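You operate a simulated robot arm through the tools that you are given. There is no shell and no other tool.

Carry out the task below with a simulated two-armed robot. There is one attempt and no reset: what you move stays moved.

TASK
Try the grey test lens in the tint box and tag it.
Fine: lens in, lid shut, keep RUN down till the light has worked, open up. A darkened lens gets the DONE tag, a clear one HOLD. Stand it midway between the orange button and the FAIL dish; the other tags stay.

The check looks at the end state, three seconds after you hand in, the way a careful person would. Anything else that was tipped, shoved, dropped, spilled or broken makes it a failure. A push-on lid holds only when it is set on centred and level and pressed home; a screw cap is set on level and turned clockwise until tight.

THE ROBOT
Two 7-joint arms with two-finger parallel grippers on one trunk, on a base that moves. Base frame: it is fixed to the floor where the robot stands at the start and does not move with it; the origin is under the middle of the robot, x ahead of it, y to its left, z up. Units: mm, rad, N and s.
The left shoulder is at the start at [70, 163, 1145], the right one opposite. With the tool pointing down near the work surface each hand reaches from about 380 to 880 mm from the robot's upright axis, wherever it stands, measured 20 degrees to its own side. Places, roughly: inside of the tint box [500, -100, 800]; orange run button [600, -200, 800]; tint box [500, -100, 800]; tint box lid [500, -100, 800]; top of the test bench [1500, 200, 800]. Payload 3.43 kg a hand.
The TCP of each hand is the grasp point between the finger pads, 34 mm short of the fingertips. In the tool frame z runs along the fingers and y along their closing line. The gripper opens to 128 mm. The fingers are 24 mm wide and 12 mm thick; the gripper's body (48 by 130 mm) begins 96 mm behind the TCP.
Orientation is that of the tool frame in the base frame, as a unit quaternion [w, x, y, z]. With the fingers straight down and closing along the base's y, the tool's x points along the base's -x, its y along +y and its z along -z.

THE INTERFACE
- The arms move only by the tool move_arm. It takes "left_plan", "right_plan" or both (then of equal length, played together; a hand with none holds still); each is a list of rows, each a list of 7 numbers: the turn, a rotation vector about the tool's x, y, z in rad, then the shift along the tool's x, y, z in mm, then the closure, from 0 (fully open) to 1 (shut). In form: [[rx, ry, rz, tx, ty, tz, claw], ...]. A call has 1 to 20 rows; each row is the pose to reach, as a shift and turn from the pose commanded when the call began, along the tool's axes at that moment. Rows are played at 5 a second. More than 50 mm and 0.15 rad between two rows, or a gripper value outside its range, and nothing of the call is played. Where a pose cannot be reached the arm comes as near as it can. A force on the tool above 40 N (or 10 N above the force at the start of the call, whichever is more), or a blocked arm, ends the call early, and 0.2 s more pass. The fingers move at their own pace (about 153 mm/s each) and stop on an object; they squeeze with about 30 N. The grip force told is the motor's: it shows also when the fingers shut on nothing. Time passes only in rows, and 0.2 s behind the last, so rows that repeat a pose let the fingers close. The reply holds the time, the measured pose of the TCP, the force on the tool along the base axes, the opening and the grip force, in the units named above and with some noise, with the torque about the TCP (base axes, N m) and any sound that the robot's microphone picked up.
- Cameras (640 x 400 px; columns grow to the right, rows downward): "scene" is now at [133.1, -7.9, 1366.2]; the picture's right is [-0.09, -1.00, 0.00], its down [-0.64, 0.06, -0.77] and it looks along [0.76, -0.07, -0.64] (base axes); focal length 272 px, centre (320, 200). "left" rides on the left gripper at [76, 11, -160] in its tool frame; the picture's right is [-0.15, 0.99, 0.00], its down [-0.88, -0.13, -0.46] and it looks along [-0.45, -0.07, 0.89] (tool axes); focal length 234 px, centre (320, 200). "right" rides on the right gripper at [76, -11, -160] in its tool frame; the picture's right is [0.15, 0.99, 0.00], its down [-0.88, 0.13, -0.46] and it looks along [-0.45, 0.07, 0.89] (tool axes); focal length 234 px, centre (320, 200). There is no depth. A picture from a camera that has moved, and an enlarged one, comes with that camera's place and axes in the base frame and with its lens.
- get_image(camera): a new picture of that camera. The clock stands still meanwhile.
- lift_body(by): slides the trunk up (or, below 0, down) by that many mm; the arms and the scene camera ride with it, the base frame stays. It gives what a move gives, with no picture.
- steer(legs): drives the robot by 1 to 6 legs, each [ahead, left, turn to the left] in mm, mm and rad, along the robot's own axes; the way and the turn of a leg run together, so that a leg with both is an arc; at most 1500 mm and 3.142 rad a leg. The arms and the cameras ride along, it lands a little off, and it stops where it bumps. It gives what a move gives.
- aim_head(pan, tilt): turns the head with the scene camera to pan (to the left, within 1.501 rad either way) and tilt (down, from -0.506 to 1.204), counted from straight ahead of the robot. It gives what a move gives.
- inspect(camera, box): a new picture of the part [left, top, right, bottom] of that camera's present view, enlarged. The clock stands still meanwhile.
- close_job(): hands the job in; it is judged then, once.

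Places have to be worked out from the pictures, the camera data and where the tool is seen. Open the grippers and draw the arms clear of the work before you hand the job in, unless the task says otherwise.

The tools are called after "Call:" as a command line: name --argument value ..., lists and objects as JSON in quotes. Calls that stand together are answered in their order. move_arm: Moves the arms, as the interface text tells. Its arguments: {"type":"object","properties":{"left_plan":{"type":"array","items":{"type":"array","items":{"type":"number"}}},"right_plan":{"type":"array","items":{"type":"array","items":{"type":"number"}}}},"required":[]} The other tools are called the same way: lift_body (by) moves the trunk up or down; steer (legs) drives the base; aim_head (pan, tilt) turns the head that bears the scene camera; get_image (camera) takes a picture; inspect (camera, box) takes an enlarged picture of a part of a camera's view; close_job () hands the job in.

At the start:

```text
clock: 0.0
left_tcp_pos: [593.9, 146.7, 1061.3]
left_tcp_rot: [0.0, 0.0, 1.0, 0.0]
left_wrist_force: [-1.2, 0.6, -0.3]
left_moment: [-0.01, 0.01, -0.01]
left_width: 128.3
left_gripper_force: 0.0
right_tcp_pos: [584.1, -304.2, 1066.4]
right_tcp_rot: [0.0, 0.0, 1.0, 0.001]
right_wrist_force: [-0.4, -1.3, 0.3]
right_moment: [-0.02, 0.0, -0.01]
right_width: 128.0
right_gripper_force: 0.1
trunk travel left (down, up): [-625.0, 315.0]
robot x, y, heading: [-0.4, 1.9, 0.003]
head pan, tilt (commanded): [-0.094, 0.7]
```

scene: 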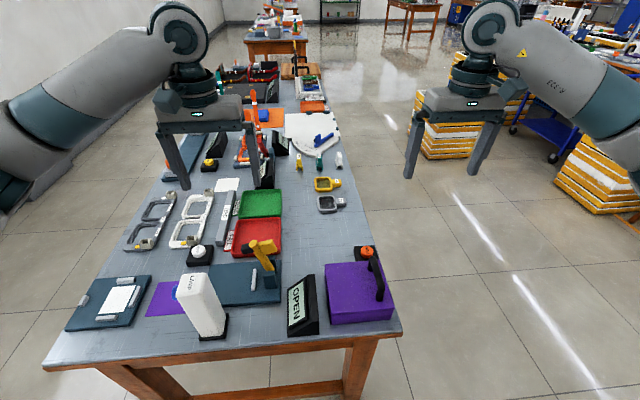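
right: 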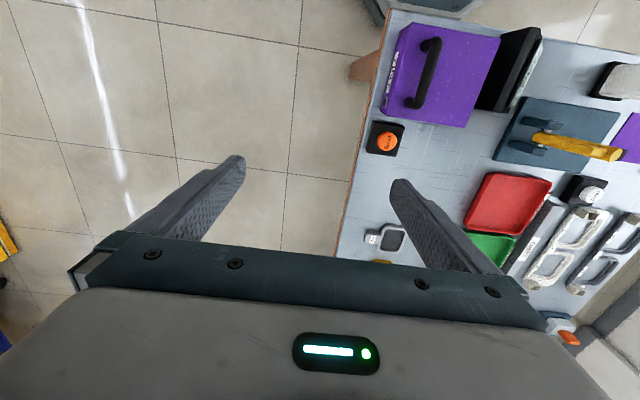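
left: 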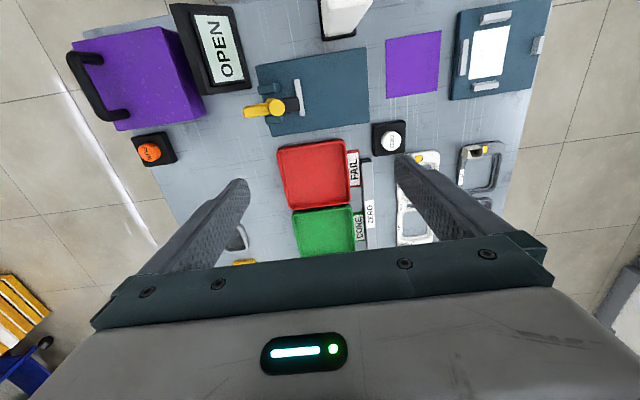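

The scene shows a purple tint box with a lid handle, an orange button behind it, red/green dishes, and lens-like items. I'll look closer at parts of the scene view.

Call:
inspect --camera "scene" --box '[220, 100, 420, 225]'

Call:
inspect --camera "scene" --box '[220, 210, 420, 335]'

Call:
inspect --camera "scene" --box '[40, 180, 280, 330]'

Call:
inspect --camera "left" --box '[60, 0, 380, 200]'

Call:
inspect --camera "right" --box '[340, 0, 640, 190]'

```text
3.20 times, centred on (320, 162) of scene
camera zoom: at [133.1, -7.9, 1366.2], right [-0.09, -1.0, 0.0], down [-0.64, 0.06, -0.77], along [0.76, -0.07, -0.64], focal length 871 px, centre (320, 320)
```

zoom: 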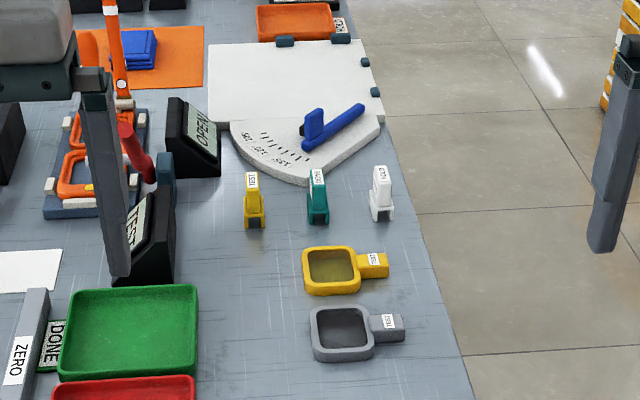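

```text
3.20 times, centred on (320, 272) of scene
camera zoom: at [133.1, -7.9, 1366.2], right [-0.09, -1.0, 0.0], down [-0.64, 0.06, -0.77], along [0.76, -0.07, -0.64], focal length 871 px, centre (320, -32)
```

zoom: 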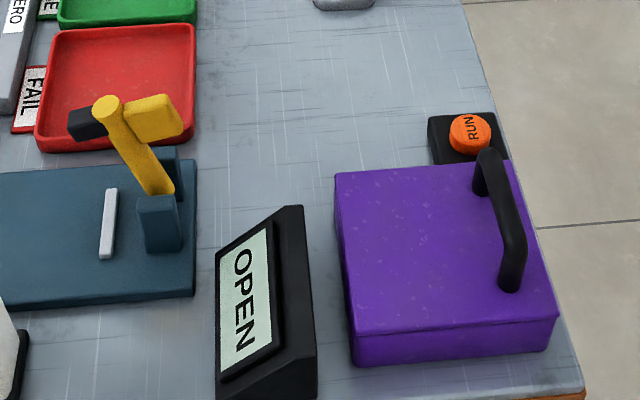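

```text
2.67 times, centred on (160, 255) of scene
camera zoom: at [133.1, -7.9, 1366.2], right [-0.09, -1.0, 0.0], down [-0.64, 0.06, -0.77], along [0.76, -0.07, -0.64], focal length 726 px, centre (747, 53)
```

zoom: 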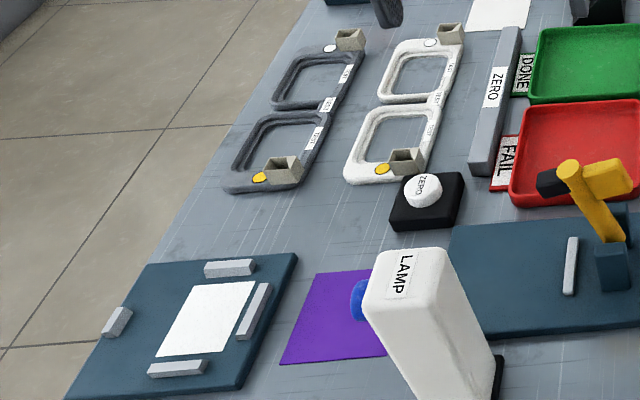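

```text
2.00 times, centred on (220, 100) of left
camera zoom: at [517.4, 157.5, 1221.2], right [0.15, 0.99, 0.0], down [0.88, -0.13, 0.46], along [0.45, -0.07, -0.89], focal length 468 px, centre (520, 400)
```

zoom: 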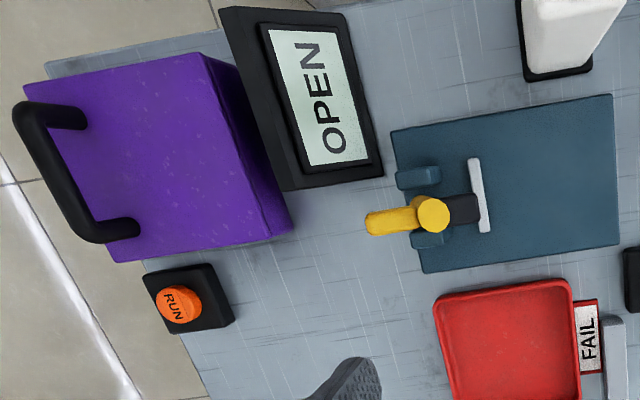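

```text
2.11 times, centred on (490, 95) of right
camera zoom: at [508.6, -316.1, 1226.1], right [-0.15, 0.99, 0.0], down [0.88, 0.13, 0.46], along [0.45, 0.07, -0.89], focal length 493 px, centre (-38, 421)
```

zoom: 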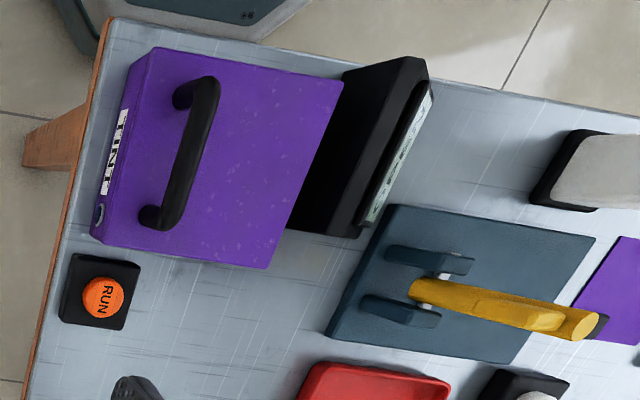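

The RUN button triangulates to about [589,-177,788]; the box spans roughly x 411–538, y -195 to -57, with its top at z≈819. The grey lens is near (822,-110) and the tags near x≈1055, out of reach from here, so I'd like to work from the table's right side. First I check that floor.

Call:
aim_head --pan -0.9 --tilt 0.7

Call:
get_image --camera "scene"

```text
clock: 1.1
left_tcp_pos: [593.5, 147.3, 1063.4]
left_tcp_rot: [0.0, 0.001, 1.0, -0.001]
left_wrist_force: [0.3, 0.5, -0.4]
left_moment: [-0.02, 0.0, -0.01]
left_width: 128.0
left_gripper_force: 0.0
right_tcp_pos: [584.3, -304.8, 1065.7]
right_tcp_rot: [0.0, 0.001, 1.0, 0.0]
right_wrist_force: [-0.7, 0.1, 0.2]
right_moment: [0.0, 0.02, -0.01]
right_width: 128.3
right_gripper_force: 0.0
trunk travel left (down, up): [-625.0, 315.0]
robot x, y, heading: [0.6, -1.8, -0.002]
head pan, tilt (commanded): [-0.901, 0.7]
```

```text
taken
camera scene: at [101.3, -66.5, 1366.1], right [-0.78, -0.62, 0.0], down [-0.4, 0.5, -0.76], along [0.48, -0.6, -0.64], focal length 272 px, centre (320, 200)
```

scene: 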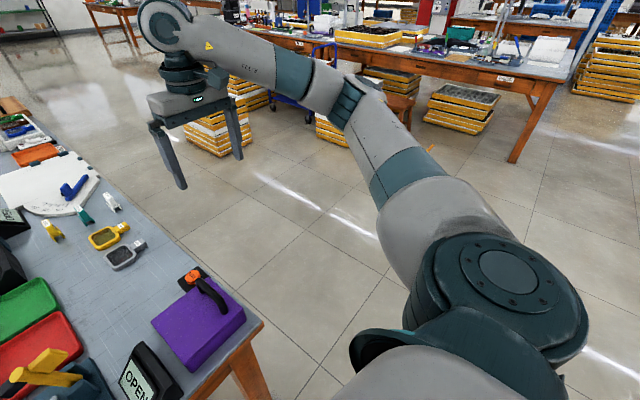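

Floor on the right side is clear. I drive sideways, ahead alongside the table, and turn left to face it, aiming for about (700,-680).

Call:
steer --legs '[[0, -680, 0], [700, 0, 0], [0, 0, 1.5708]]'

Call:
aim_head --pan 0.0 --tilt 0.8

Call:
get_image --camera "scene"

Call:
get_image --camera "left"

Call:
get_image --camera "right"

```text
clock: 12.2
left_tcp_pos: [534.8, -99.8, 1062.9]
left_tcp_rot: [-0.001, 0.719, -0.695, 0.0]
left_wrist_force: [-0.3, 0.1, 0.0]
left_moment: [-0.02, -0.03, 0.0]
left_width: 127.8
left_gripper_force: 0.0
right_tcp_pos: [985.6, -92.5, 1067.2]
right_tcp_rot: [0.0, 0.718, -0.696, -0.001]
right_wrist_force: [-0.7, -0.3, -0.3]
right_moment: [0.01, 0.03, 0.0]
right_width: 128.0
right_gripper_force: 0.0
trunk travel left (down, up): [-625.0, 315.0]
robot x, y, heading: [697.4, -686.4, 1.601]
head pan, tilt (commanded): [-0.901, 0.7]
```

```text
clock: 13.4
left_tcp_pos: [534.4, -100.0, 1062.7]
left_tcp_rot: [0.0, 0.719, -0.695, 0.0]
left_wrist_force: [0.0, 0.7, 0.4]
left_moment: [0.02, 0.0, 0.02]
left_width: 128.1
left_gripper_force: 0.0
right_tcp_pos: [985.7, -93.6, 1066.5]
right_tcp_rot: [0.0, 0.719, -0.695, 0.0]
right_wrist_force: [-0.6, -0.4, 0.7]
right_moment: [0.0, -0.02, -0.05]
right_width: 127.9
right_gripper_force: 0.1
trunk travel left (down, up): [-625.0, 315.0]
robot x, y, heading: [700.4, -687.2, 1.604]
head pan, tilt (commanded): [0.0, 0.799]
```

```text
taken
camera scene: at [694.7, -556.7, 1357.8], right [1.0, 0.03, 0.0], down [0.02, -0.72, -0.7], along [-0.02, 0.7, -0.72], focal length 272 px, centre (320, 200)
```

scene: 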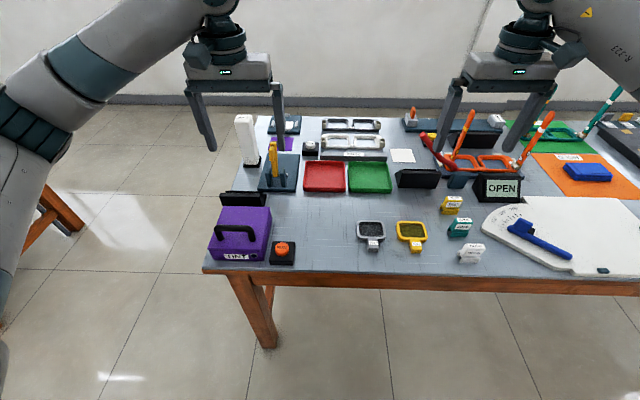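

```text
taken
camera left: at [525.9, -176.0, 1221.2], right [-0.99, 0.11, 0.0], down [0.1, 0.88, 0.46], along [0.05, 0.45, -0.89], focal length 234 px, centre (320, 200)
```

left: 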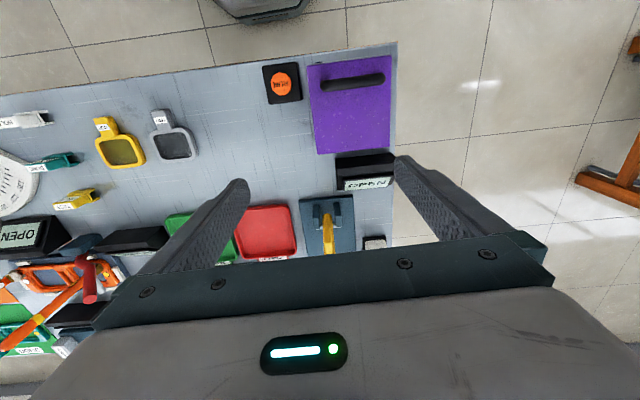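

```text
taken
camera right: at [999.5, -170.1, 1226.0], right [-0.98, -0.18, 0.0], down [-0.16, 0.88, 0.46], along [-0.08, 0.45, -0.89], focal length 234 px, centre (320, 200)
```

right: 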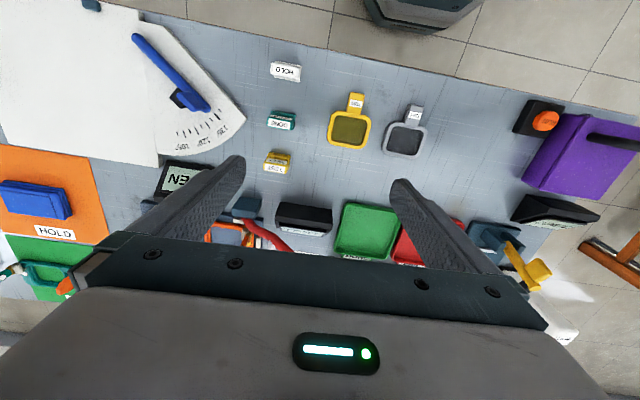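

From here everything is in view. I zoom on the box, the lenses and the tags.

Call:
inspect --camera "scene" --box '[195, 180, 315, 280]'

Call:
inspect --camera "scene" --box '[340, 180, 500, 280]'

Call:
inspect --camera "left" --box '[240, 40, 420, 200]'

Call:
inspect --camera "right" --box '[250, 40, 450, 180]'

Call:
inspect --camera "left" --box '[60, 80, 240, 220]'

```text
4.00 times, centred on (255, 230) of scene
camera zoom: at [694.7, -556.7, 1357.8], right [1.0, 0.03, 0.0], down [0.02, -0.72, -0.7], along [-0.02, 0.7, -0.72], focal length 1088 px, centre (580, 80)
```

zoom: 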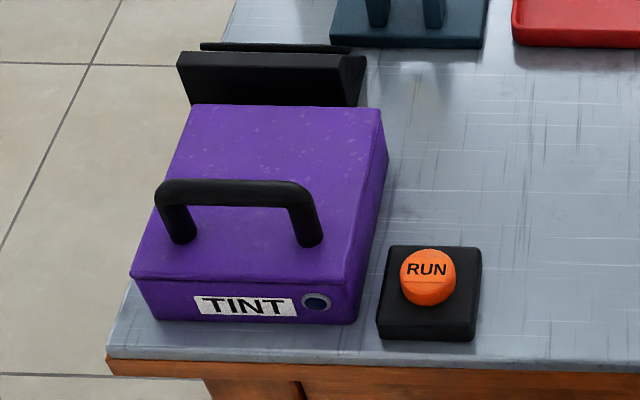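

```text
4.00 times, centred on (420, 230) of scene
camera zoom: at [694.7, -556.7, 1357.8], right [1.0, 0.03, 0.0], down [0.02, -0.72, -0.7], along [-0.02, 0.7, -0.72], focal length 1088 px, centre (-80, 80)
```

zoom: 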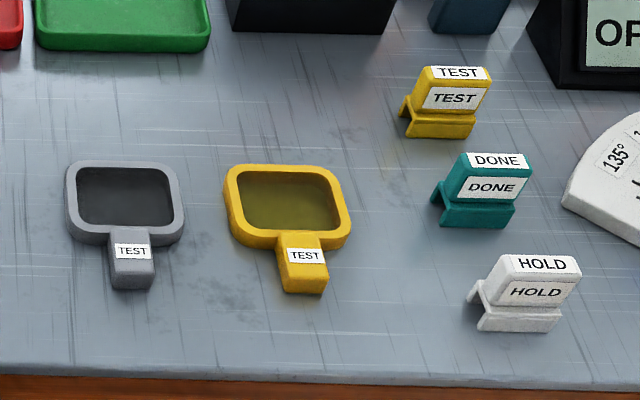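

```text
2.50 times, centred on (330, 120) of left
camera zoom: at [525.9, -176.0, 1221.2], right [-0.99, 0.11, 0.0], down [0.1, 0.88, 0.46], along [0.05, 0.45, -0.89], focal length 585 px, centre (295, 400)
```

zoom: 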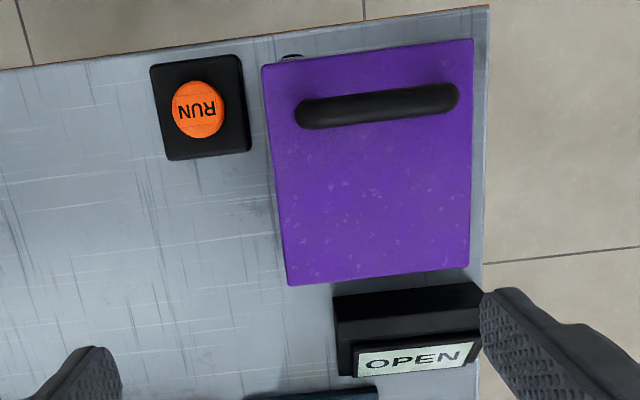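

```text
2.86 times, centred on (350, 110) of right
camera zoom: at [999.5, -170.1, 1226.0], right [-0.98, -0.18, 0.0], down [-0.16, 0.88, 0.46], along [-0.08, 0.45, -0.89], focal length 669 px, centre (234, 457)
```

zoom: 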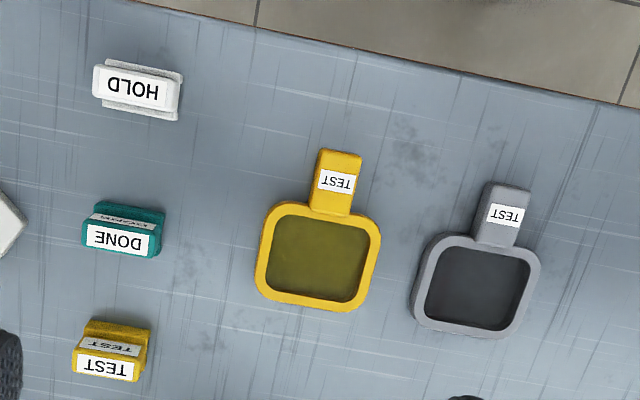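

```text
2.86 times, centred on (150, 150) of left
camera zoom: at [525.9, -176.0, 1221.2], right [-0.99, 0.11, 0.0], down [0.1, 0.88, 0.46], along [0.05, 0.45, -0.89], focal length 669 px, centre (806, 343)
```

zoom: 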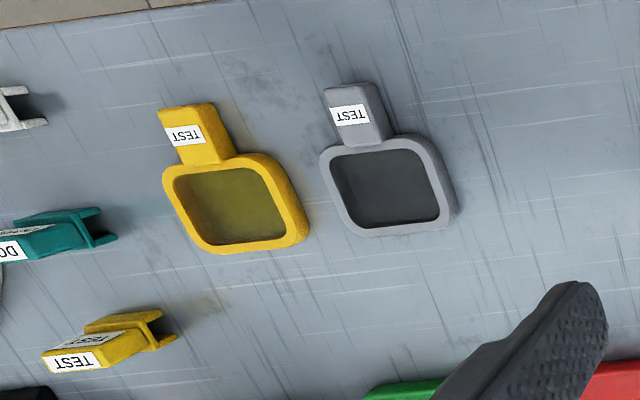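

I need a better idea of the black display right behind the box, since the lid may swing over it; I zoom in from the right and scene cameras.

Call:
inspect --camera "right" --box '[490, 90, 640, 240]'

Call:
inspect --camera "scene" --box '[200, 175, 290, 240]'

Call:
inspect --camera "left" --box '[290, 130, 410, 210]'

```text
2.67 times, centred on (565, 165) of right
camera zoom: at [999.5, -170.1, 1226.0], right [-0.98, -0.18, 0.0], down [-0.16, 0.88, 0.46], along [-0.08, 0.45, -0.89], focal length 624 px, centre (-333, 293)
```

zoom: 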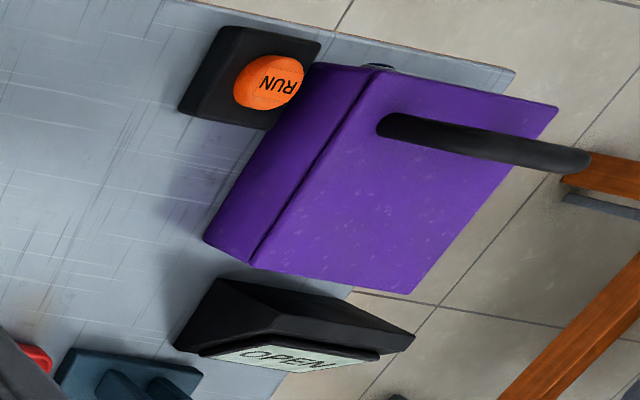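

```text
6.15 times, centred on (245, 208) of scene
camera zoom: at [694.7, -556.7, 1357.8], right [1.0, 0.03, 0.0], down [0.02, -0.72, -0.7], along [-0.02, 0.7, -0.72], focal length 1674 px, centre (782, 154)
```

zoom: 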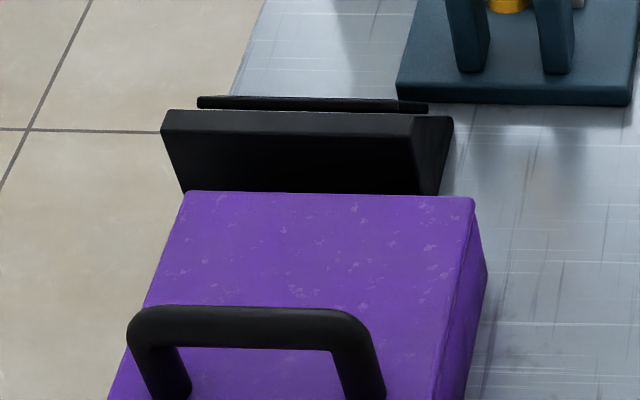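

```text
5.00 times, centred on (350, 170) of left
camera zoom: at [525.9, -176.0, 1221.2], right [-0.99, 0.11, 0.0], down [0.1, 0.88, 0.46], along [0.05, 0.45, -0.89], focal length 1171 px, centre (170, 350)
```

zoom: 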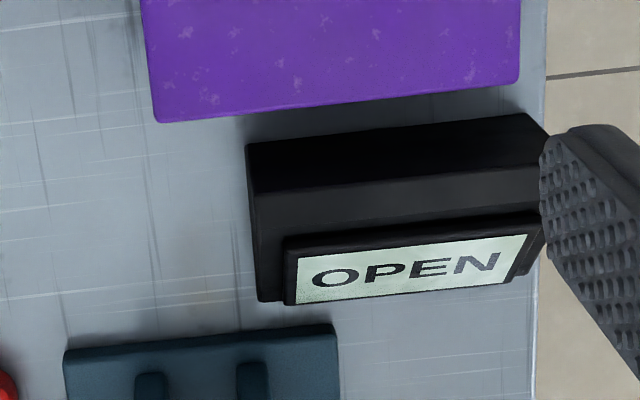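

The display's back is at y≈-30 with its top at z≈815, so the opened lid's handle clears it. I turn the left hand so that its fingers close along y, half-closed, and bring it above the lid handle (bar centre about [483,-169,857]).

Call:
move_arm --left_plan '[[0, 0, 0.145, 6, 5, 0, 0.2], [0, 0, 0.29, 12, 10, 0, 0.4], [0, 0, 0.435, 18, 15, 0, 0.5], [0, 0, 0.58, 24, 20, 0, 0.5], [0, 0, 0.725, 30, 25, 0, 0.5], [0, 0, 0.87, 36, 30, 0, 0.5], [0, 0, 1.015, 42, 35, 0, 0.5], [0, 0, 1.16, 48, 40, 10, 0.5], [0, 0, 1.305, 54, 45, 25, 0.5], [0, 0, 1.45, 60, 50, 45, 0.5], [0, 0, 1.59, 67, 53, 65, 0.5], [0, 0, 1.59, 67, 53, 85, 0.5], [0, 0, 1.59, 67, 53, 85, 0.5]]'

Call:
get_image --camera "left"

Call:
inspect --camera "scene" --box '[160, 140, 320, 280]'

```text
clock: 16.2
left_tcp_pos: [484.7, -169.2, 975.9]
left_tcp_rot: [0.0, -0.007, 1.0, 0.0]
left_wrist_force: [0.0, -0.4, -0.3]
left_moment: [0.02, 0.01, 0.0]
left_width: 64.0
left_gripper_force: 0.1
right_tcp_pos: [986.2, -94.7, 1065.4]
right_tcp_rot: [0.001, 0.718, -0.696, 0.0]
right_wrist_force: [0.7, 0.3, 0.2]
right_moment: [-0.02, -0.01, 0.0]
right_width: 127.9
right_gripper_force: 0.0
trunk travel left (down, up): [-625.0, 315.0]
robot x, y, heading: [699.7, -685.2, 1.606]
head pan, tilt (commanded): [0.0, 0.799]
```

```text
taken
camera left: at [407.8, -159.3, 1135.4], right [0.13, 0.99, 0.0], down [0.88, -0.12, 0.46], along [0.45, -0.06, -0.89], focal length 234 px, centre (320, 200)
```

left: 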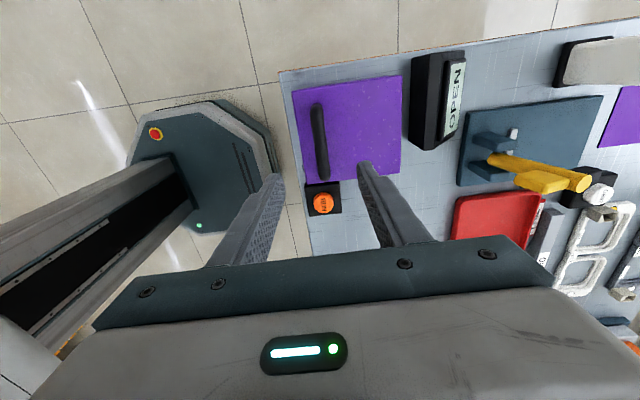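

```text
2.86 times, centred on (240, 210) of scene
camera zoom: at [694.8, -556.8, 1357.9], right [1.0, 0.03, 0.0], down [0.02, -0.72, -0.7], along [-0.02, 0.7, -0.72], focal length 777 px, centre (549, 171)
```

zoom: 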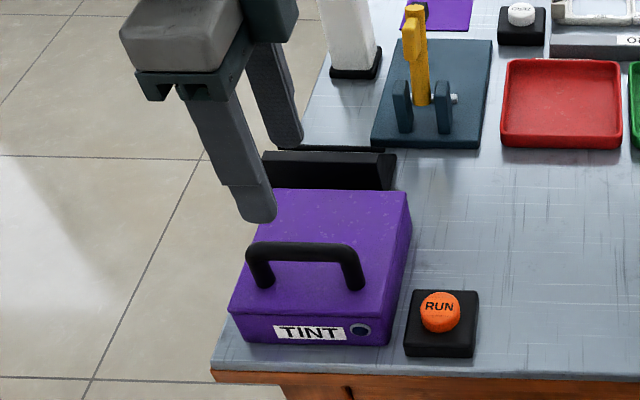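

The handle bar lies right under the fingers (y≈-168, x≈433–518). I descend straight to TCP z≈866 and close on the bar.

Call:
move_arm --left_plan '[[0, 0, 0, 3, 0, 30, 0.5], [0, 0, 0, 6, 0, 60, 0.5], [0, 0, 0, 7, 0, 85, 0.5], [0, 0, 0, 7, 0, 100, 0.5], [0, 0, 0, 7, 0, 110, 0.5], [0, 0, 0, 7, 0, 110, 0.5]]'

Call:
inspect --camera "scene" --box '[180, 170, 300, 280]'

Call:
get_image --camera "left"

```text
clock: 17.6
left_tcp_pos: [477.1, -170.2, 867.0]
left_tcp_rot: [0.001, -0.007, 1.0, 0.0]
left_wrist_force: [0.8, -0.1, 0.7]
left_moment: [0.04, 0.01, 0.01]
left_width: 63.9
left_gripper_force: 0.1
right_tcp_pos: [983.9, -93.3, 1066.7]
right_tcp_rot: [0.0, 0.719, -0.695, 0.001]
right_wrist_force: [-0.6, 0.6, 0.5]
right_moment: [0.02, 0.02, -0.01]
right_width: 127.8
right_gripper_force: 0.0
trunk travel left (down, up): [-625.0, 315.0]
robot x, y, heading: [704.5, -686.1, 1.607]
head pan, tilt (commanded): [0.0, 0.799]
```

```text
3.64 times, centred on (240, 225) of scene
camera zoom: at [694.6, -556.8, 1357.8], right [1.0, 0.03, 0.0], down [0.02, -0.72, -0.7], along [-0.02, 0.7, -0.72], focal length 989 px, centre (611, 109)
```

zoom: 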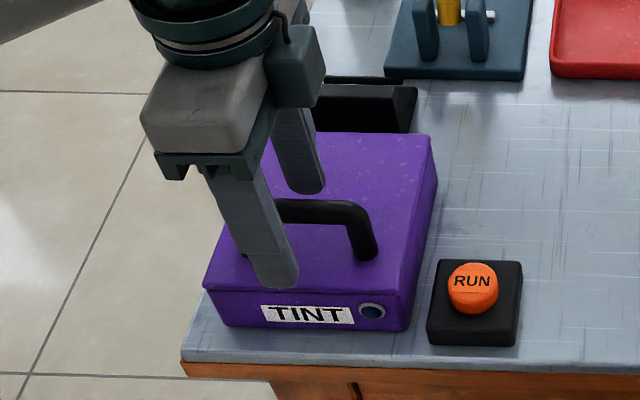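

```text
taken
camera left: at [400.8, -159.1, 1025.6], right [0.13, 0.99, 0.0], down [0.88, -0.12, 0.46], along [0.45, -0.06, -0.89], focal length 234 px, centre (320, 200)
```

left: 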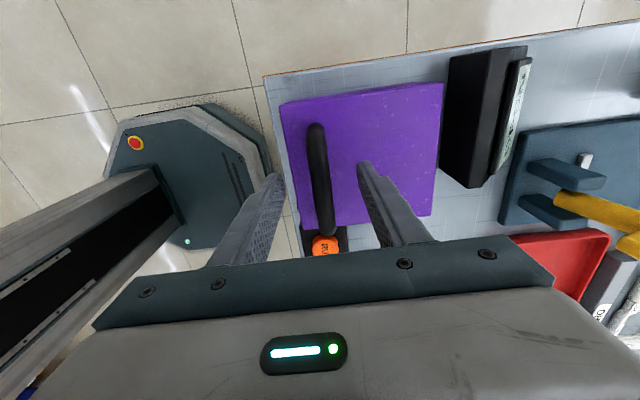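

The bar sits between the fingers with tips clear of the lid. I close the gripper.

Call:
move_arm --left_plan '[[0, 0, 0, 0, 0, 0, 0.7], [0, 0, 0, 0, 0, 0, 0.9], [0, 0, 0, 0, 0, 0, 1.0], [0, 0, 0, 0, 0, 0, 1.0], [0, 0, 0, 0, 0, 0, 1.0]]'

Call:
inspect --camera "scene" --box '[180, 170, 300, 280]'

```text
clock: 18.9
left_tcp_pos: [477.4, -168.0, 866.5]
left_tcp_rot: [0.0, -0.006, 1.0, 0.0]
left_wrist_force: [-0.9, 12.4, 2.1]
left_moment: [0.15, 0.03, -0.8]
left_width: 15.5
left_gripper_force: 45.1
right_tcp_pos: [985.3, -91.5, 1066.0]
right_tcp_rot: [0.001, 0.719, -0.695, 0.0]
right_wrist_force: [0.5, -0.3, -0.6]
right_moment: [0.0, 0.04, -0.01]
right_width: 128.1
right_gripper_force: 0.2
trunk travel left (down, up): [-625.0, 315.0]
robot x, y, heading: [703.8, -683.9, 1.604]
head pan, tilt (commanded): [0.0, 0.799]
```

```text
3.64 times, centred on (240, 225) of scene
camera zoom: at [694.5, -555.2, 1357.7], right [1.0, 0.03, 0.0], down [0.02, -0.72, -0.7], along [-0.02, 0.7, -0.72], focal length 989 px, centre (611, 109)
```

zoom: 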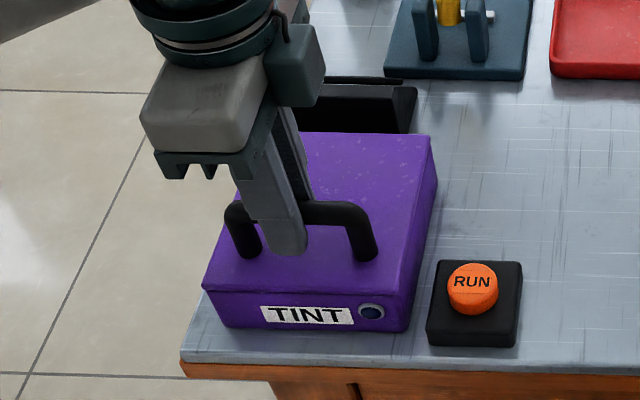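

The bar is held (15.5 mm wide), with a slight side load, so the bar centre is a bit more toward +y. I re-centre by 2.5 mm and start lifting along an arc about a hinge presumed at the far (+y) edge.

Call:
move_arm --left_plan '[[0, 0, 0, 0, 2.5, 0, 1.0], [0, 0, 0, 0, 5, -5, 1.0], [0, 0, 0, 0, 7.7, -10.4, 1.0], [0, 0, 0, 0, 10.5, -15.3, 1.0], [0, 0, 0, 0, 14, -20.3, 1.0], [0, 0, 0, 0, 14, -20.3, 1.0]]'

Call:
inspect --camera "scene" --box '[180, 170, 300, 280]'

```text
clock: 20.2
left_tcp_pos: [476.7, -156.9, 888.1]
left_tcp_rot: [0.0, -0.008, 1.0, 0.0]
left_wrist_force: [-4.5, -15.8, 6.4]
left_moment: [-0.42, -0.23, -0.77]
left_width: 15.6
left_gripper_force: 45.3
right_tcp_pos: [984.4, -96.5, 1068.9]
right_tcp_rot: [-0.001, 0.719, -0.695, -0.001]
right_wrist_force: [-0.7, 0.2, 1.0]
right_moment: [0.01, -0.01, -0.02]
right_width: 127.9
right_gripper_force: 0.0
trunk travel left (down, up): [-625.0, 315.0]
robot x, y, heading: [700.6, -685.1, 1.599]
head pan, tilt (commanded): [0.0, 0.799]
```

```text
3.64 times, centred on (240, 225) of scene
camera zoom: at [694.2, -559.7, 1358.2], right [1.0, 0.03, 0.0], down [0.02, -0.72, -0.7], along [-0.02, 0.7, -0.72], focal length 989 px, centre (611, 109)
```

zoom: 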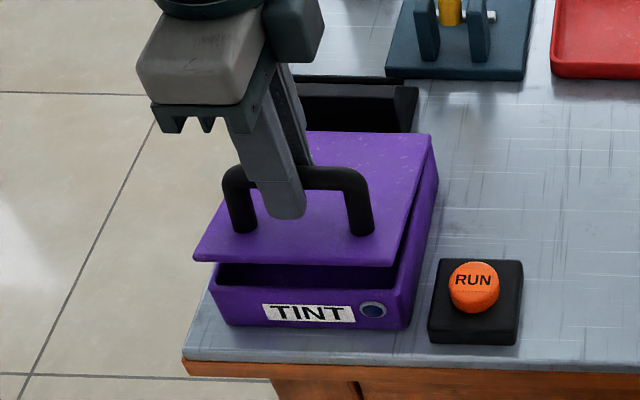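

The lid is indeed hinged on the far side and opens; the ~17 N radial force says my path is about 3 mm too tight. I continue the arc with a 2.5 mm larger radius, up to roughly 35°.

Call:
move_arm --left_plan '[[0, 0, 0, 0, 5.3, -10.8, 1.0], [0, 0, 0, 0, 13.5, -19.5, 1.0], [0, 0, 0, 0, 22.6, -27.2, 1.0], [0, 0, 0, 0, 32.4, -34, 1.0], [0, 0, 0, 0, 32.4, -34, 1.0]]'

Call:
inspect --camera "scene" --box '[180, 150, 300, 280]'

```text
clock: 21.4
left_tcp_pos: [476.6, -123.1, 923.2]
left_tcp_rot: [0.0, -0.007, 1.0, 0.002]
left_wrist_force: [-2.1, -8.4, 9.0]
left_moment: [-0.11, -0.13, -0.76]
left_width: 15.4
left_gripper_force: 44.6
right_tcp_pos: [985.6, -95.6, 1067.6]
right_tcp_rot: [-0.001, 0.719, -0.695, -0.001]
right_wrist_force: [0.4, -0.4, 0.5]
right_moment: [-0.03, 0.01, 0.01]
right_width: 127.9
right_gripper_force: 0.0
trunk travel left (down, up): [-625.0, 315.0]
robot x, y, heading: [699.9, -685.9, 1.601]
head pan, tilt (commanded): [0.0, 0.799]
```

```text
3.08 times, centred on (240, 215) of scene
camera zoom: at [694.7, -558.6, 1358.1], right [1.0, 0.03, 0.0], down [0.02, -0.72, -0.7], along [-0.02, 0.7, -0.72], focal length 837 px, centre (566, 154)
```

zoom: 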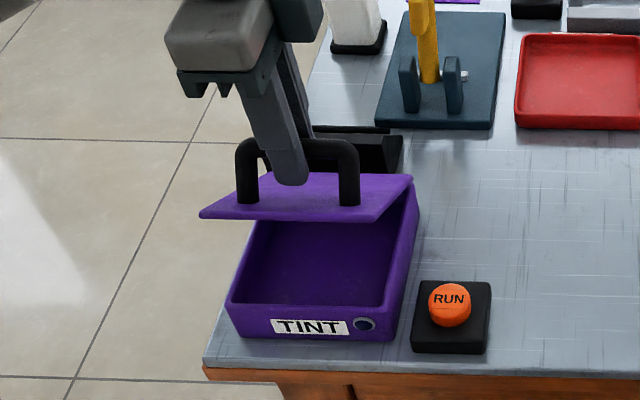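

Lid is ~35° open and following well. I continue the arc to about 70°.

Call:
move_arm --left_plan '[[0, 0, 0, 0, 9.8, -7.1, 1.0], [0, 0, 0, 0, 20.9, -11.9, 1.0], [0, 0, 0, 0, 32.4, -15.6, 1.0], [0, 0, 0, 0, 44.2, -18, 1.0], [0, 0, 0, 0, 56.3, -19.4, 1.0], [0, 0, 0, 0, 68.3, -19.4, 1.0], [0, 0, 0, 0, 68.3, -19.4, 1.0]]'

Call:
inspect --camera "scene" --box '[180, 120, 320, 280]'

Call:
get_image --camera "left"

```text
clock: 23.1
left_tcp_pos: [476.4, -52.1, 941.3]
left_tcp_rot: [0.0, -0.007, 1.0, 0.0]
left_wrist_force: [9.9, -1.2, -0.9]
left_moment: [-0.1, -0.54, -0.69]
left_width: 15.6
left_gripper_force: 45.4
right_tcp_pos: [987.6, -94.9, 1066.2]
right_tcp_rot: [0.001, 0.719, -0.695, 0.0]
right_wrist_force: [0.0, 1.2, -0.9]
right_moment: [0.01, -0.01, -0.01]
right_width: 128.2
right_gripper_force: 0.1
trunk travel left (down, up): [-625.0, 315.0]
robot x, y, heading: [702.0, -687.9, 1.604]
head pan, tilt (commanded): [0.0, 0.799]
```

```text
2.50 times, centred on (250, 200) of scene
camera zoom: at [696.2, -556.7, 1357.8], right [1.0, 0.03, 0.0], down [0.02, -0.72, -0.7], along [-0.02, 0.7, -0.72], focal length 680 px, centre (495, 200)
```

zoom: 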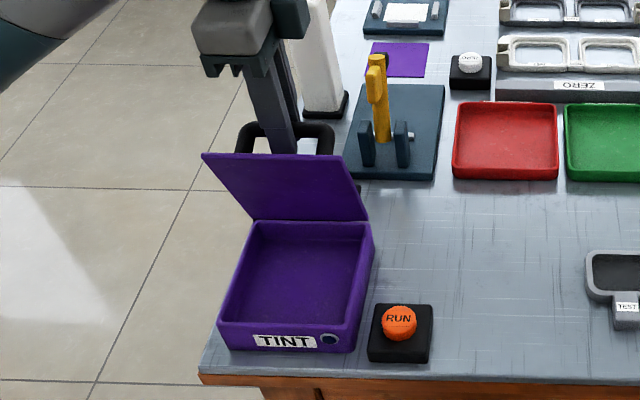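

```text
taken
camera left: at [400.5, -43.8, 1100.0], right [0.13, 0.99, 0.0], down [0.88, -0.12, 0.46], along [0.45, -0.06, -0.89], focal length 234 px, centre (320, 200)
```

left: 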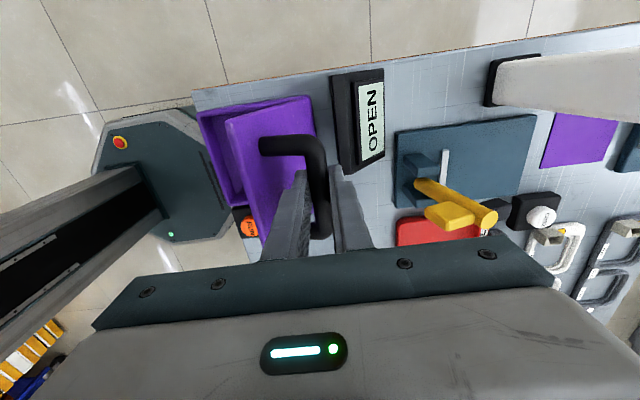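

The box interior is a plain tray. I continue the lid past vertical, to about 98°, watching for a stop.

Call:
move_arm --left_plan '[[0, 0, 0, 0, 12.1, 1.0, 1.0], [0, 0, 0, 0, 23.9, 3.4, 1.0], [0, 0, 0, 0, 35.4, 6.9, 1.0], [0, 0, 0, 0, 46.6, 11.5, 1.0], [0, 0, 0, 0, 57.3, 17.3, 1.0], [0, 0, 0, 0, 57.3, 17.3, 1.0]]'

Call:
inspect --camera "scene" --box '[180, 120, 320, 280]'

Call:
get_image --camera "left"

```text
clock: 24.4
left_tcp_pos: [475.6, 3.8, 923.8]
left_tcp_rot: [-0.001, -0.006, 1.0, -0.002]
left_wrist_force: [11.9, -6.8, -4.3]
left_moment: [-0.05, -0.22, -0.72]
left_width: 15.2
left_gripper_force: 45.4
right_tcp_pos: [987.3, -94.1, 1065.6]
right_tcp_rot: [0.001, 0.719, -0.695, 0.0]
right_wrist_force: [0.1, -0.2, 0.2]
right_moment: [-0.02, 0.02, 0.0]
right_width: 128.0
right_gripper_force: 0.1
trunk travel left (down, up): [-625.0, 315.0]
robot x, y, heading: [704.5, -688.0, 1.6]
head pan, tilt (commanded): [0.0, 0.799]
```

```text
2.50 times, centred on (250, 200) of scene
camera zoom: at [696.2, -557.1, 1357.8], right [1.0, 0.03, 0.0], down [0.02, -0.72, -0.7], along [-0.02, 0.7, -0.72], focal length 680 px, centre (495, 200)
```

zoom: 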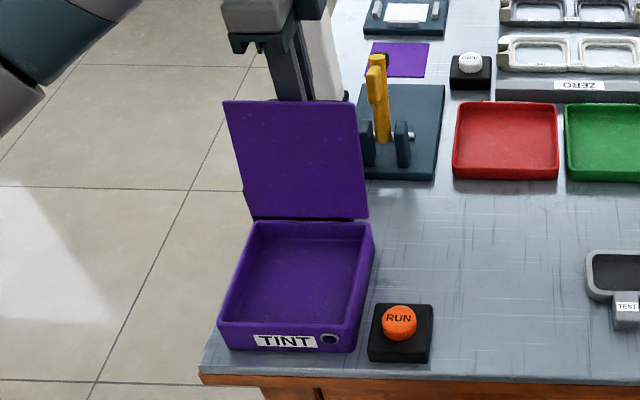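

```text
taken
camera left: at [399.9, 13.3, 1083.7], right [0.13, 0.99, 0.0], down [0.88, -0.12, 0.45], along [0.45, -0.06, -0.89], focal length 234 px, centre (320, 200)
```

left: 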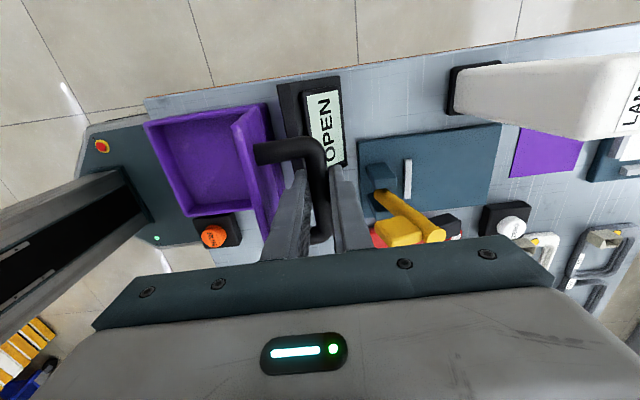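

Lid is past vertical (~98°). I nudge it a little further to find where it rests.

Call:
move_arm --left_plan '[[0, 0, 0, 0, 5, 3.3, 1.0], [0, 0, 0, 0, 10, 6.7, 1.0], [0, 0, 0, 0, 10, 6.7, 1.0]]'

Call:
inspect --camera "scene" --box '[180, 120, 320, 280]'

```text
clock: 25.0
left_tcp_pos: [476.5, 4.2, 925.6]
left_tcp_rot: [0.001, -0.003, 1.0, -0.004]
left_wrist_force: [3.2, -26.4, 18.5]
left_moment: [-0.49, 0.68, -0.48]
left_width: 15.3
left_gripper_force: 45.0
right_tcp_pos: [984.9, -98.0, 1067.8]
right_tcp_rot: [-0.001, 0.72, -0.694, -0.001]
right_wrist_force: [-0.6, -0.1, -0.6]
right_moment: [-0.03, 0.01, 0.03]
right_width: 127.9
right_gripper_force: 0.1
trunk travel left (down, up): [-625.0, 315.0]
robot x, y, heading: [700.1, -690.2, 1.607]
head pan, tilt (commanded): [0.0, 0.799]
stopped in row 2 (left hand): the force on the tool passed its limit at 46 N (the readings are from after the stop); the commanded pose is now the measured one
```

```text
2.50 times, centred on (250, 200) of scene
camera zoom: at [695.3, -561.9, 1358.7], right [1.0, 0.03, 0.0], down [0.02, -0.71, -0.7], along [-0.02, 0.7, -0.71], focal length 680 px, centre (495, 200)
```

zoom: 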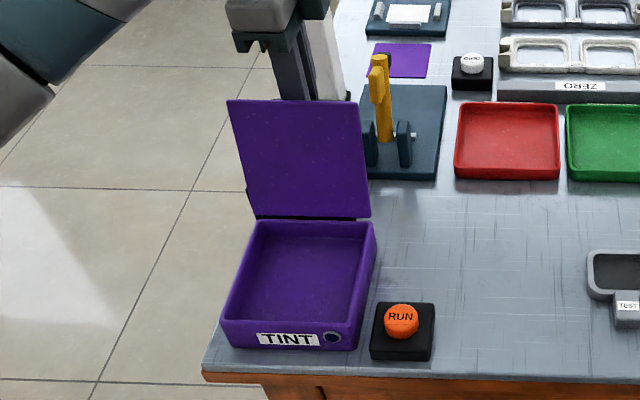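

The lid hit its stop at ~99°, so it should rest leaning there. I relax slightly, open the fingers just enough to clear the bar, and draw straight up.

Call:
move_arm --left_plan '[[0, 0, 0, 0, -2, 0, 1.0], [0, 0, 0, 0, -2, 0, 0.9], [0, 0, 0, 0, -2, 0, 0.75], [0, 0, 0, 0, -2, 0, 0.75], [0, 0, 0, 0, -2, -5, 0.75], [0, 0, 0, 0, -2, -25, 0.75], [0, 0, 0, 0, -2, -50, 0.75], [0, 0, 0, 0, -2, -80, 0.75], [0, 0, 0, 0, -2, -110, 0.75]]'

Call:
inspect --camera "scene" --box '[180, 120, 320, 280]'

Call:
get_image --camera "left"

```text
clock: 27.0
left_tcp_pos: [476.1, 8.6, 1029.9]
left_tcp_rot: [0.001, -0.005, 1.0, -0.003]
left_wrist_force: [0.1, -0.1, -0.1]
left_moment: [0.0, 0.02, -0.04]
left_width: 32.2
left_gripper_force: 0.0
right_tcp_pos: [985.8, -93.9, 1067.1]
right_tcp_rot: [0.0, 0.719, -0.695, 0.0]
right_wrist_force: [-0.6, -0.7, 0.9]
right_moment: [0.03, 0.03, 0.03]
right_width: 128.0
right_gripper_force: 0.1
trunk travel left (down, up): [-625.0, 315.0]
robot x, y, heading: [701.2, -692.4, 1.605]
head pan, tilt (commanded): [0.0, 0.799]
```

```text
2.50 times, centred on (250, 200) of scene
camera zoom: at [695.0, -558.1, 1357.9], right [1.0, 0.03, 0.0], down [0.02, -0.72, -0.7], along [-0.02, 0.7, -0.72], focal length 680 px, centre (495, 200)
```

zoom: 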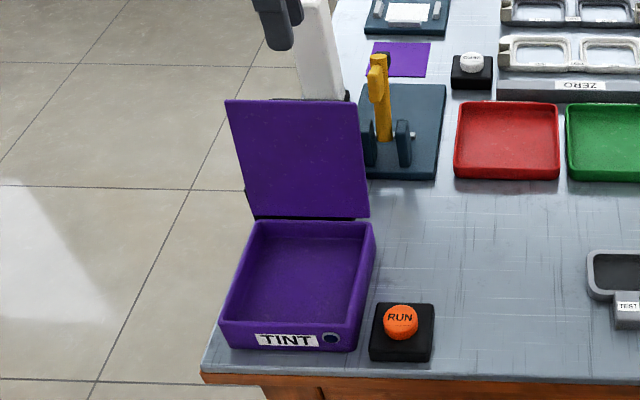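

```text
taken
camera left: at [401.2, 18.8, 1188.7], right [0.14, 0.99, -0.01], down [0.88, -0.12, 0.46], along [0.45, -0.07, -0.89], focal length 234 px, centre (320, 200)
```

left: 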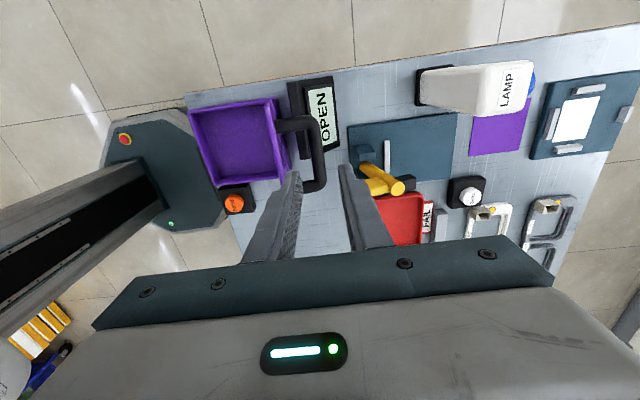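

The lid stays open by itself. Next I bring the right hand above the grey lens's tab, judged at about (819,-146), top z≈776.

Call:
move_arm --right_plan '[[0, 0, 0.005, 8, 28, 25, 0.2], [0, 0, 0.01, 16, 56, 50, 0.4], [0, 0, 0.015, 24, 84, 80, 0.5], [0, 0, 0.02, 32, 112, 110, 0.5], [0, 0, 0.027, 39, 140, 140, 0.5], [0, 0, 0.034, 46, 168, 167, 0.5], [0, 0, 0.034, 46, 168, 167, 0.5]]'

Call:
get_image --camera "right"

Call:
inspect --camera "scene" --box '[320, 180, 440, 280]'

```text
clock: 28.6
left_tcp_pos: [476.3, 8.2, 1029.2]
left_tcp_rot: [0.001, -0.006, 1.0, -0.003]
left_wrist_force: [0.3, -0.5, 0.9]
left_moment: [-0.03, -0.02, -0.03]
left_width: 32.3
left_gripper_force: 0.0
right_tcp_pos: [820.5, -149.6, 897.1]
right_tcp_rot: [0.0, -0.707, 0.707, 0.0]
right_wrist_force: [0.1, -0.6, -0.6]
right_moment: [0.01, -0.02, 0.01]
right_width: 64.0
right_gripper_force: 0.0
trunk travel left (down, up): [-625.0, 315.0]
robot x, y, heading: [699.6, -688.8, 1.602]
head pan, tilt (commanded): [0.0, 0.799]
```

```text
taken
camera right: at [832.8, -226.4, 1057.1], right [-0.99, -0.15, 0.0], down [-0.13, 0.88, 0.46], along [-0.07, 0.45, -0.89], focal length 234 px, centre (320, 200)
```

right: 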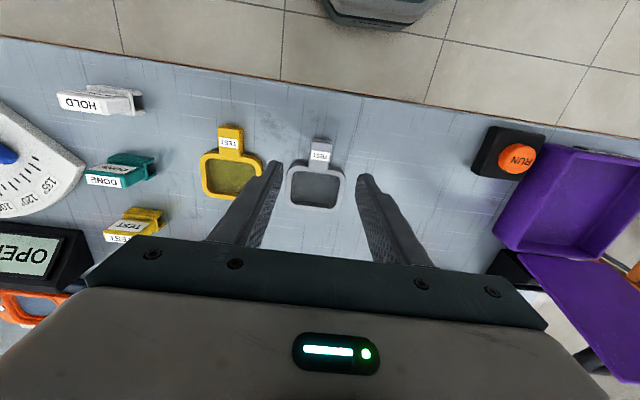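

```text
4.00 times, centred on (380, 230) of scene
camera zoom: at [695.2, -557.7, 1357.9], right [1.0, 0.03, 0.0], down [0.02, -0.72, -0.7], along [-0.02, 0.7, -0.72], focal length 1088 px, centre (80, 80)
```

zoom: 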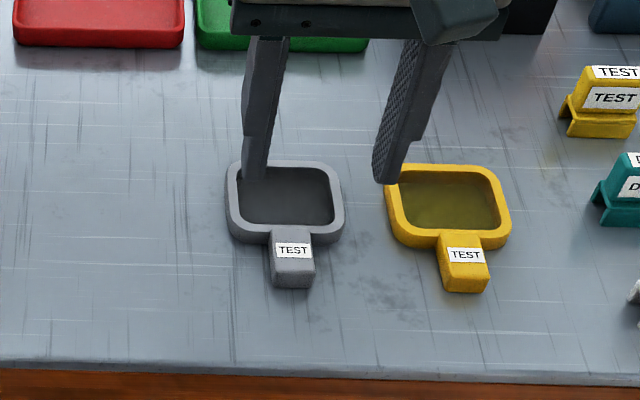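

I zoom the right camera on the lens to refine the tab position and angle before descending.

Call:
inspect --camera "right" --box '[260, 110, 380, 220]'

```text
3.64 times, centred on (320, 165) of right
camera zoom: at [832.8, -226.4, 1057.1], right [-0.99, -0.15, 0.0], down [-0.13, 0.88, 0.46], along [-0.07, 0.45, -0.89], focal length 852 px, centre (320, 327)
```

zoom: 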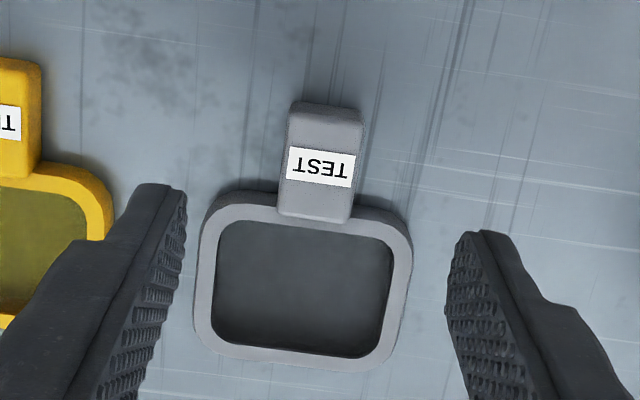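

Tab centre comes to about (820,-145), its free end at y≈-165 and the frame edge at y≈-131. I narrow the fingers and descend at y≈-150 to z≈802, then check clearance.

Call:
move_arm --right_plan '[[0, 0, 0, 0, 0.5, 25, 0.61], [0, 0, 0, 0, 0.5, 50, 0.61], [0, 0, 0, 0, 0.5, 75, 0.61], [0, 0, 0, 0, 0.5, 90, 0.61], [0, 0, 0, 0, 0.5, 95, 0.61], [0, 0, 0, 0, 0.5, 95, 0.61]]'

Call:
inspect --camera "scene" --box '[330, 190, 430, 270]'

Call:
inspect --camera "right" --box '[240, 110, 400, 230]'

```text
clock: 30.0
left_tcp_pos: [476.1, 8.3, 1029.4]
left_tcp_rot: [0.001, -0.005, 1.0, -0.003]
left_wrist_force: [-0.7, 0.5, 0.6]
left_moment: [-0.02, 0.0, -0.02]
left_width: 31.9
left_gripper_force: 0.1
right_tcp_pos: [817.1, -146.3, 804.8]
right_tcp_rot: [0.0, -0.707, 0.707, 0.0]
right_wrist_force: [-0.1, 0.3, 0.1]
right_moment: [0.01, -0.01, 0.02]
right_width: 49.8
right_gripper_force: 0.1
trunk travel left (down, up): [-625.0, 315.0]
robot x, y, heading: [701.0, -685.3, 1.603]
head pan, tilt (commanded): [0.0, 0.799]
```

```text
5.00 times, centred on (380, 230) of scene
camera zoom: at [694.6, -557.3, 1357.8], right [1.0, 0.03, 0.0], down [0.02, -0.72, -0.7], along [-0.02, 0.7, -0.72], focal length 1360 px, centre (20, 50)
```

zoom: 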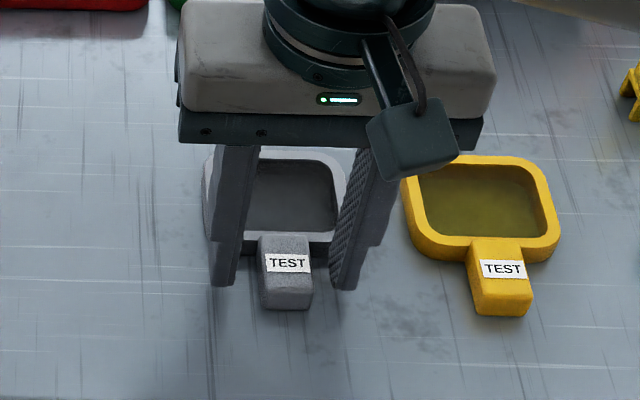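

```text
3.33 times, centred on (320, 170) of right
camera zoom: at [828.7, -222.8, 963.7], right [-0.99, -0.15, 0.0], down [-0.13, 0.88, 0.46], along [-0.07, 0.45, -0.89], focal length 781 px, centre (320, 300)
```

zoom: 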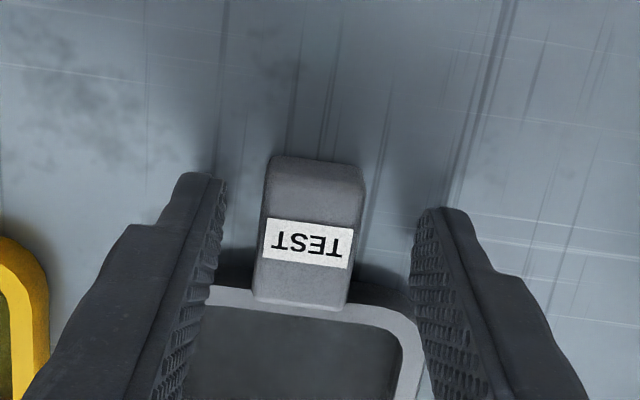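

Fingers straddle the tab symmetrically. I shift 4 mm toward the tab's free end and lower about 7 mm, then close gently.

Call:
move_arm --right_plan '[[0, 0, 0, 4, 0, 0, 0.61], [0, 0, 0, 4, 0, 4, 0.61], [0, 0, 0, 4, 0, 7, 0.61], [0, 0, 0, 4, 0, 7, 0.61]]'

Call:
inspect --camera "scene" --box '[340, 200, 420, 264]'

```text
clock: 31.0
left_tcp_pos: [476.2, 7.2, 1028.6]
left_tcp_rot: [0.0, -0.006, 1.0, -0.003]
left_wrist_force: [-0.4, 0.2, -0.5]
left_moment: [-0.03, -0.01, -0.02]
left_width: 31.9
left_gripper_force: 0.1
right_tcp_pos: [818.1, -148.6, 795.9]
right_tcp_rot: [0.0, -0.707, 0.707, 0.0]
right_wrist_force: [0.1, -0.1, 0.2]
right_moment: [0.0, -0.01, 0.01]
right_width: 49.8
right_gripper_force: 0.0
trunk travel left (down, up): [-625.0, 315.0]
robot x, y, heading: [701.8, -687.8, 1.601]
head pan, tilt (commanded): [0.0, 0.799]
```

```text
6.25 times, centred on (380, 232) of scene
camera zoom: at [694.5, -557.4, 1357.8], right [1.0, 0.03, 0.0], down [0.02, -0.72, -0.7], along [-0.02, 0.7, -0.72], focal length 1700 px, centre (-55, 0)
```

zoom: 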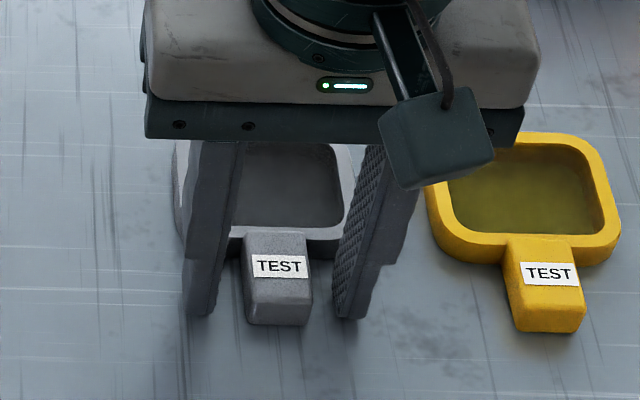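

Tips are just above the bench beside the tab with no contact force. I close on the tab.

Call:
move_arm --right_plan '[[0, 0, 0, 0, 0, 0, 0.75], [0, 0, 0, 0, 0, 0, 0.9], [0, 0, 0, 0, 0, 0, 1.0], [0, 0, 0, 0, 0, 0, 1.0], [0, 0, 0, 0, 0, 0, 1.0]]'

Call:
inspect --camera "scene" --box '[340, 200, 420, 264]'

```text
clock: 32.2
left_tcp_pos: [476.2, 9.0, 1029.2]
left_tcp_rot: [0.0, -0.005, 1.0, -0.003]
left_wrist_force: [-0.5, -0.4, 0.3]
left_moment: [-0.04, 0.02, -0.01]
left_width: 32.0
left_gripper_force: 0.0
right_tcp_pos: [819.7, -149.8, 795.8]
right_tcp_rot: [0.0, 0.707, -0.707, 0.0]
right_wrist_force: [0.7, 0.0, 0.6]
right_moment: [-0.05, -0.02, -0.03]
right_width: 25.0
right_gripper_force: 30.1
trunk travel left (down, up): [-625.0, 315.0]
robot x, y, heading: [700.0, -688.0, 1.602]
head pan, tilt (commanded): [0.0, 0.799]
```

```text
6.25 times, centred on (380, 232) of scene
camera zoom: at [694.5, -557.4, 1357.8], right [1.0, 0.03, 0.0], down [0.02, -0.72, -0.7], along [-0.02, 0.7, -0.72], focal length 1700 px, centre (-55, 0)
```

zoom: 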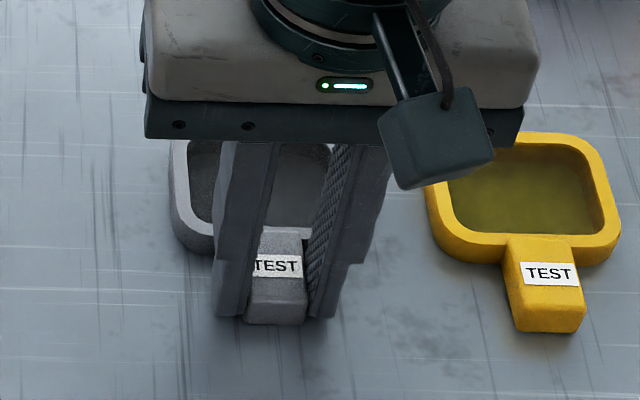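

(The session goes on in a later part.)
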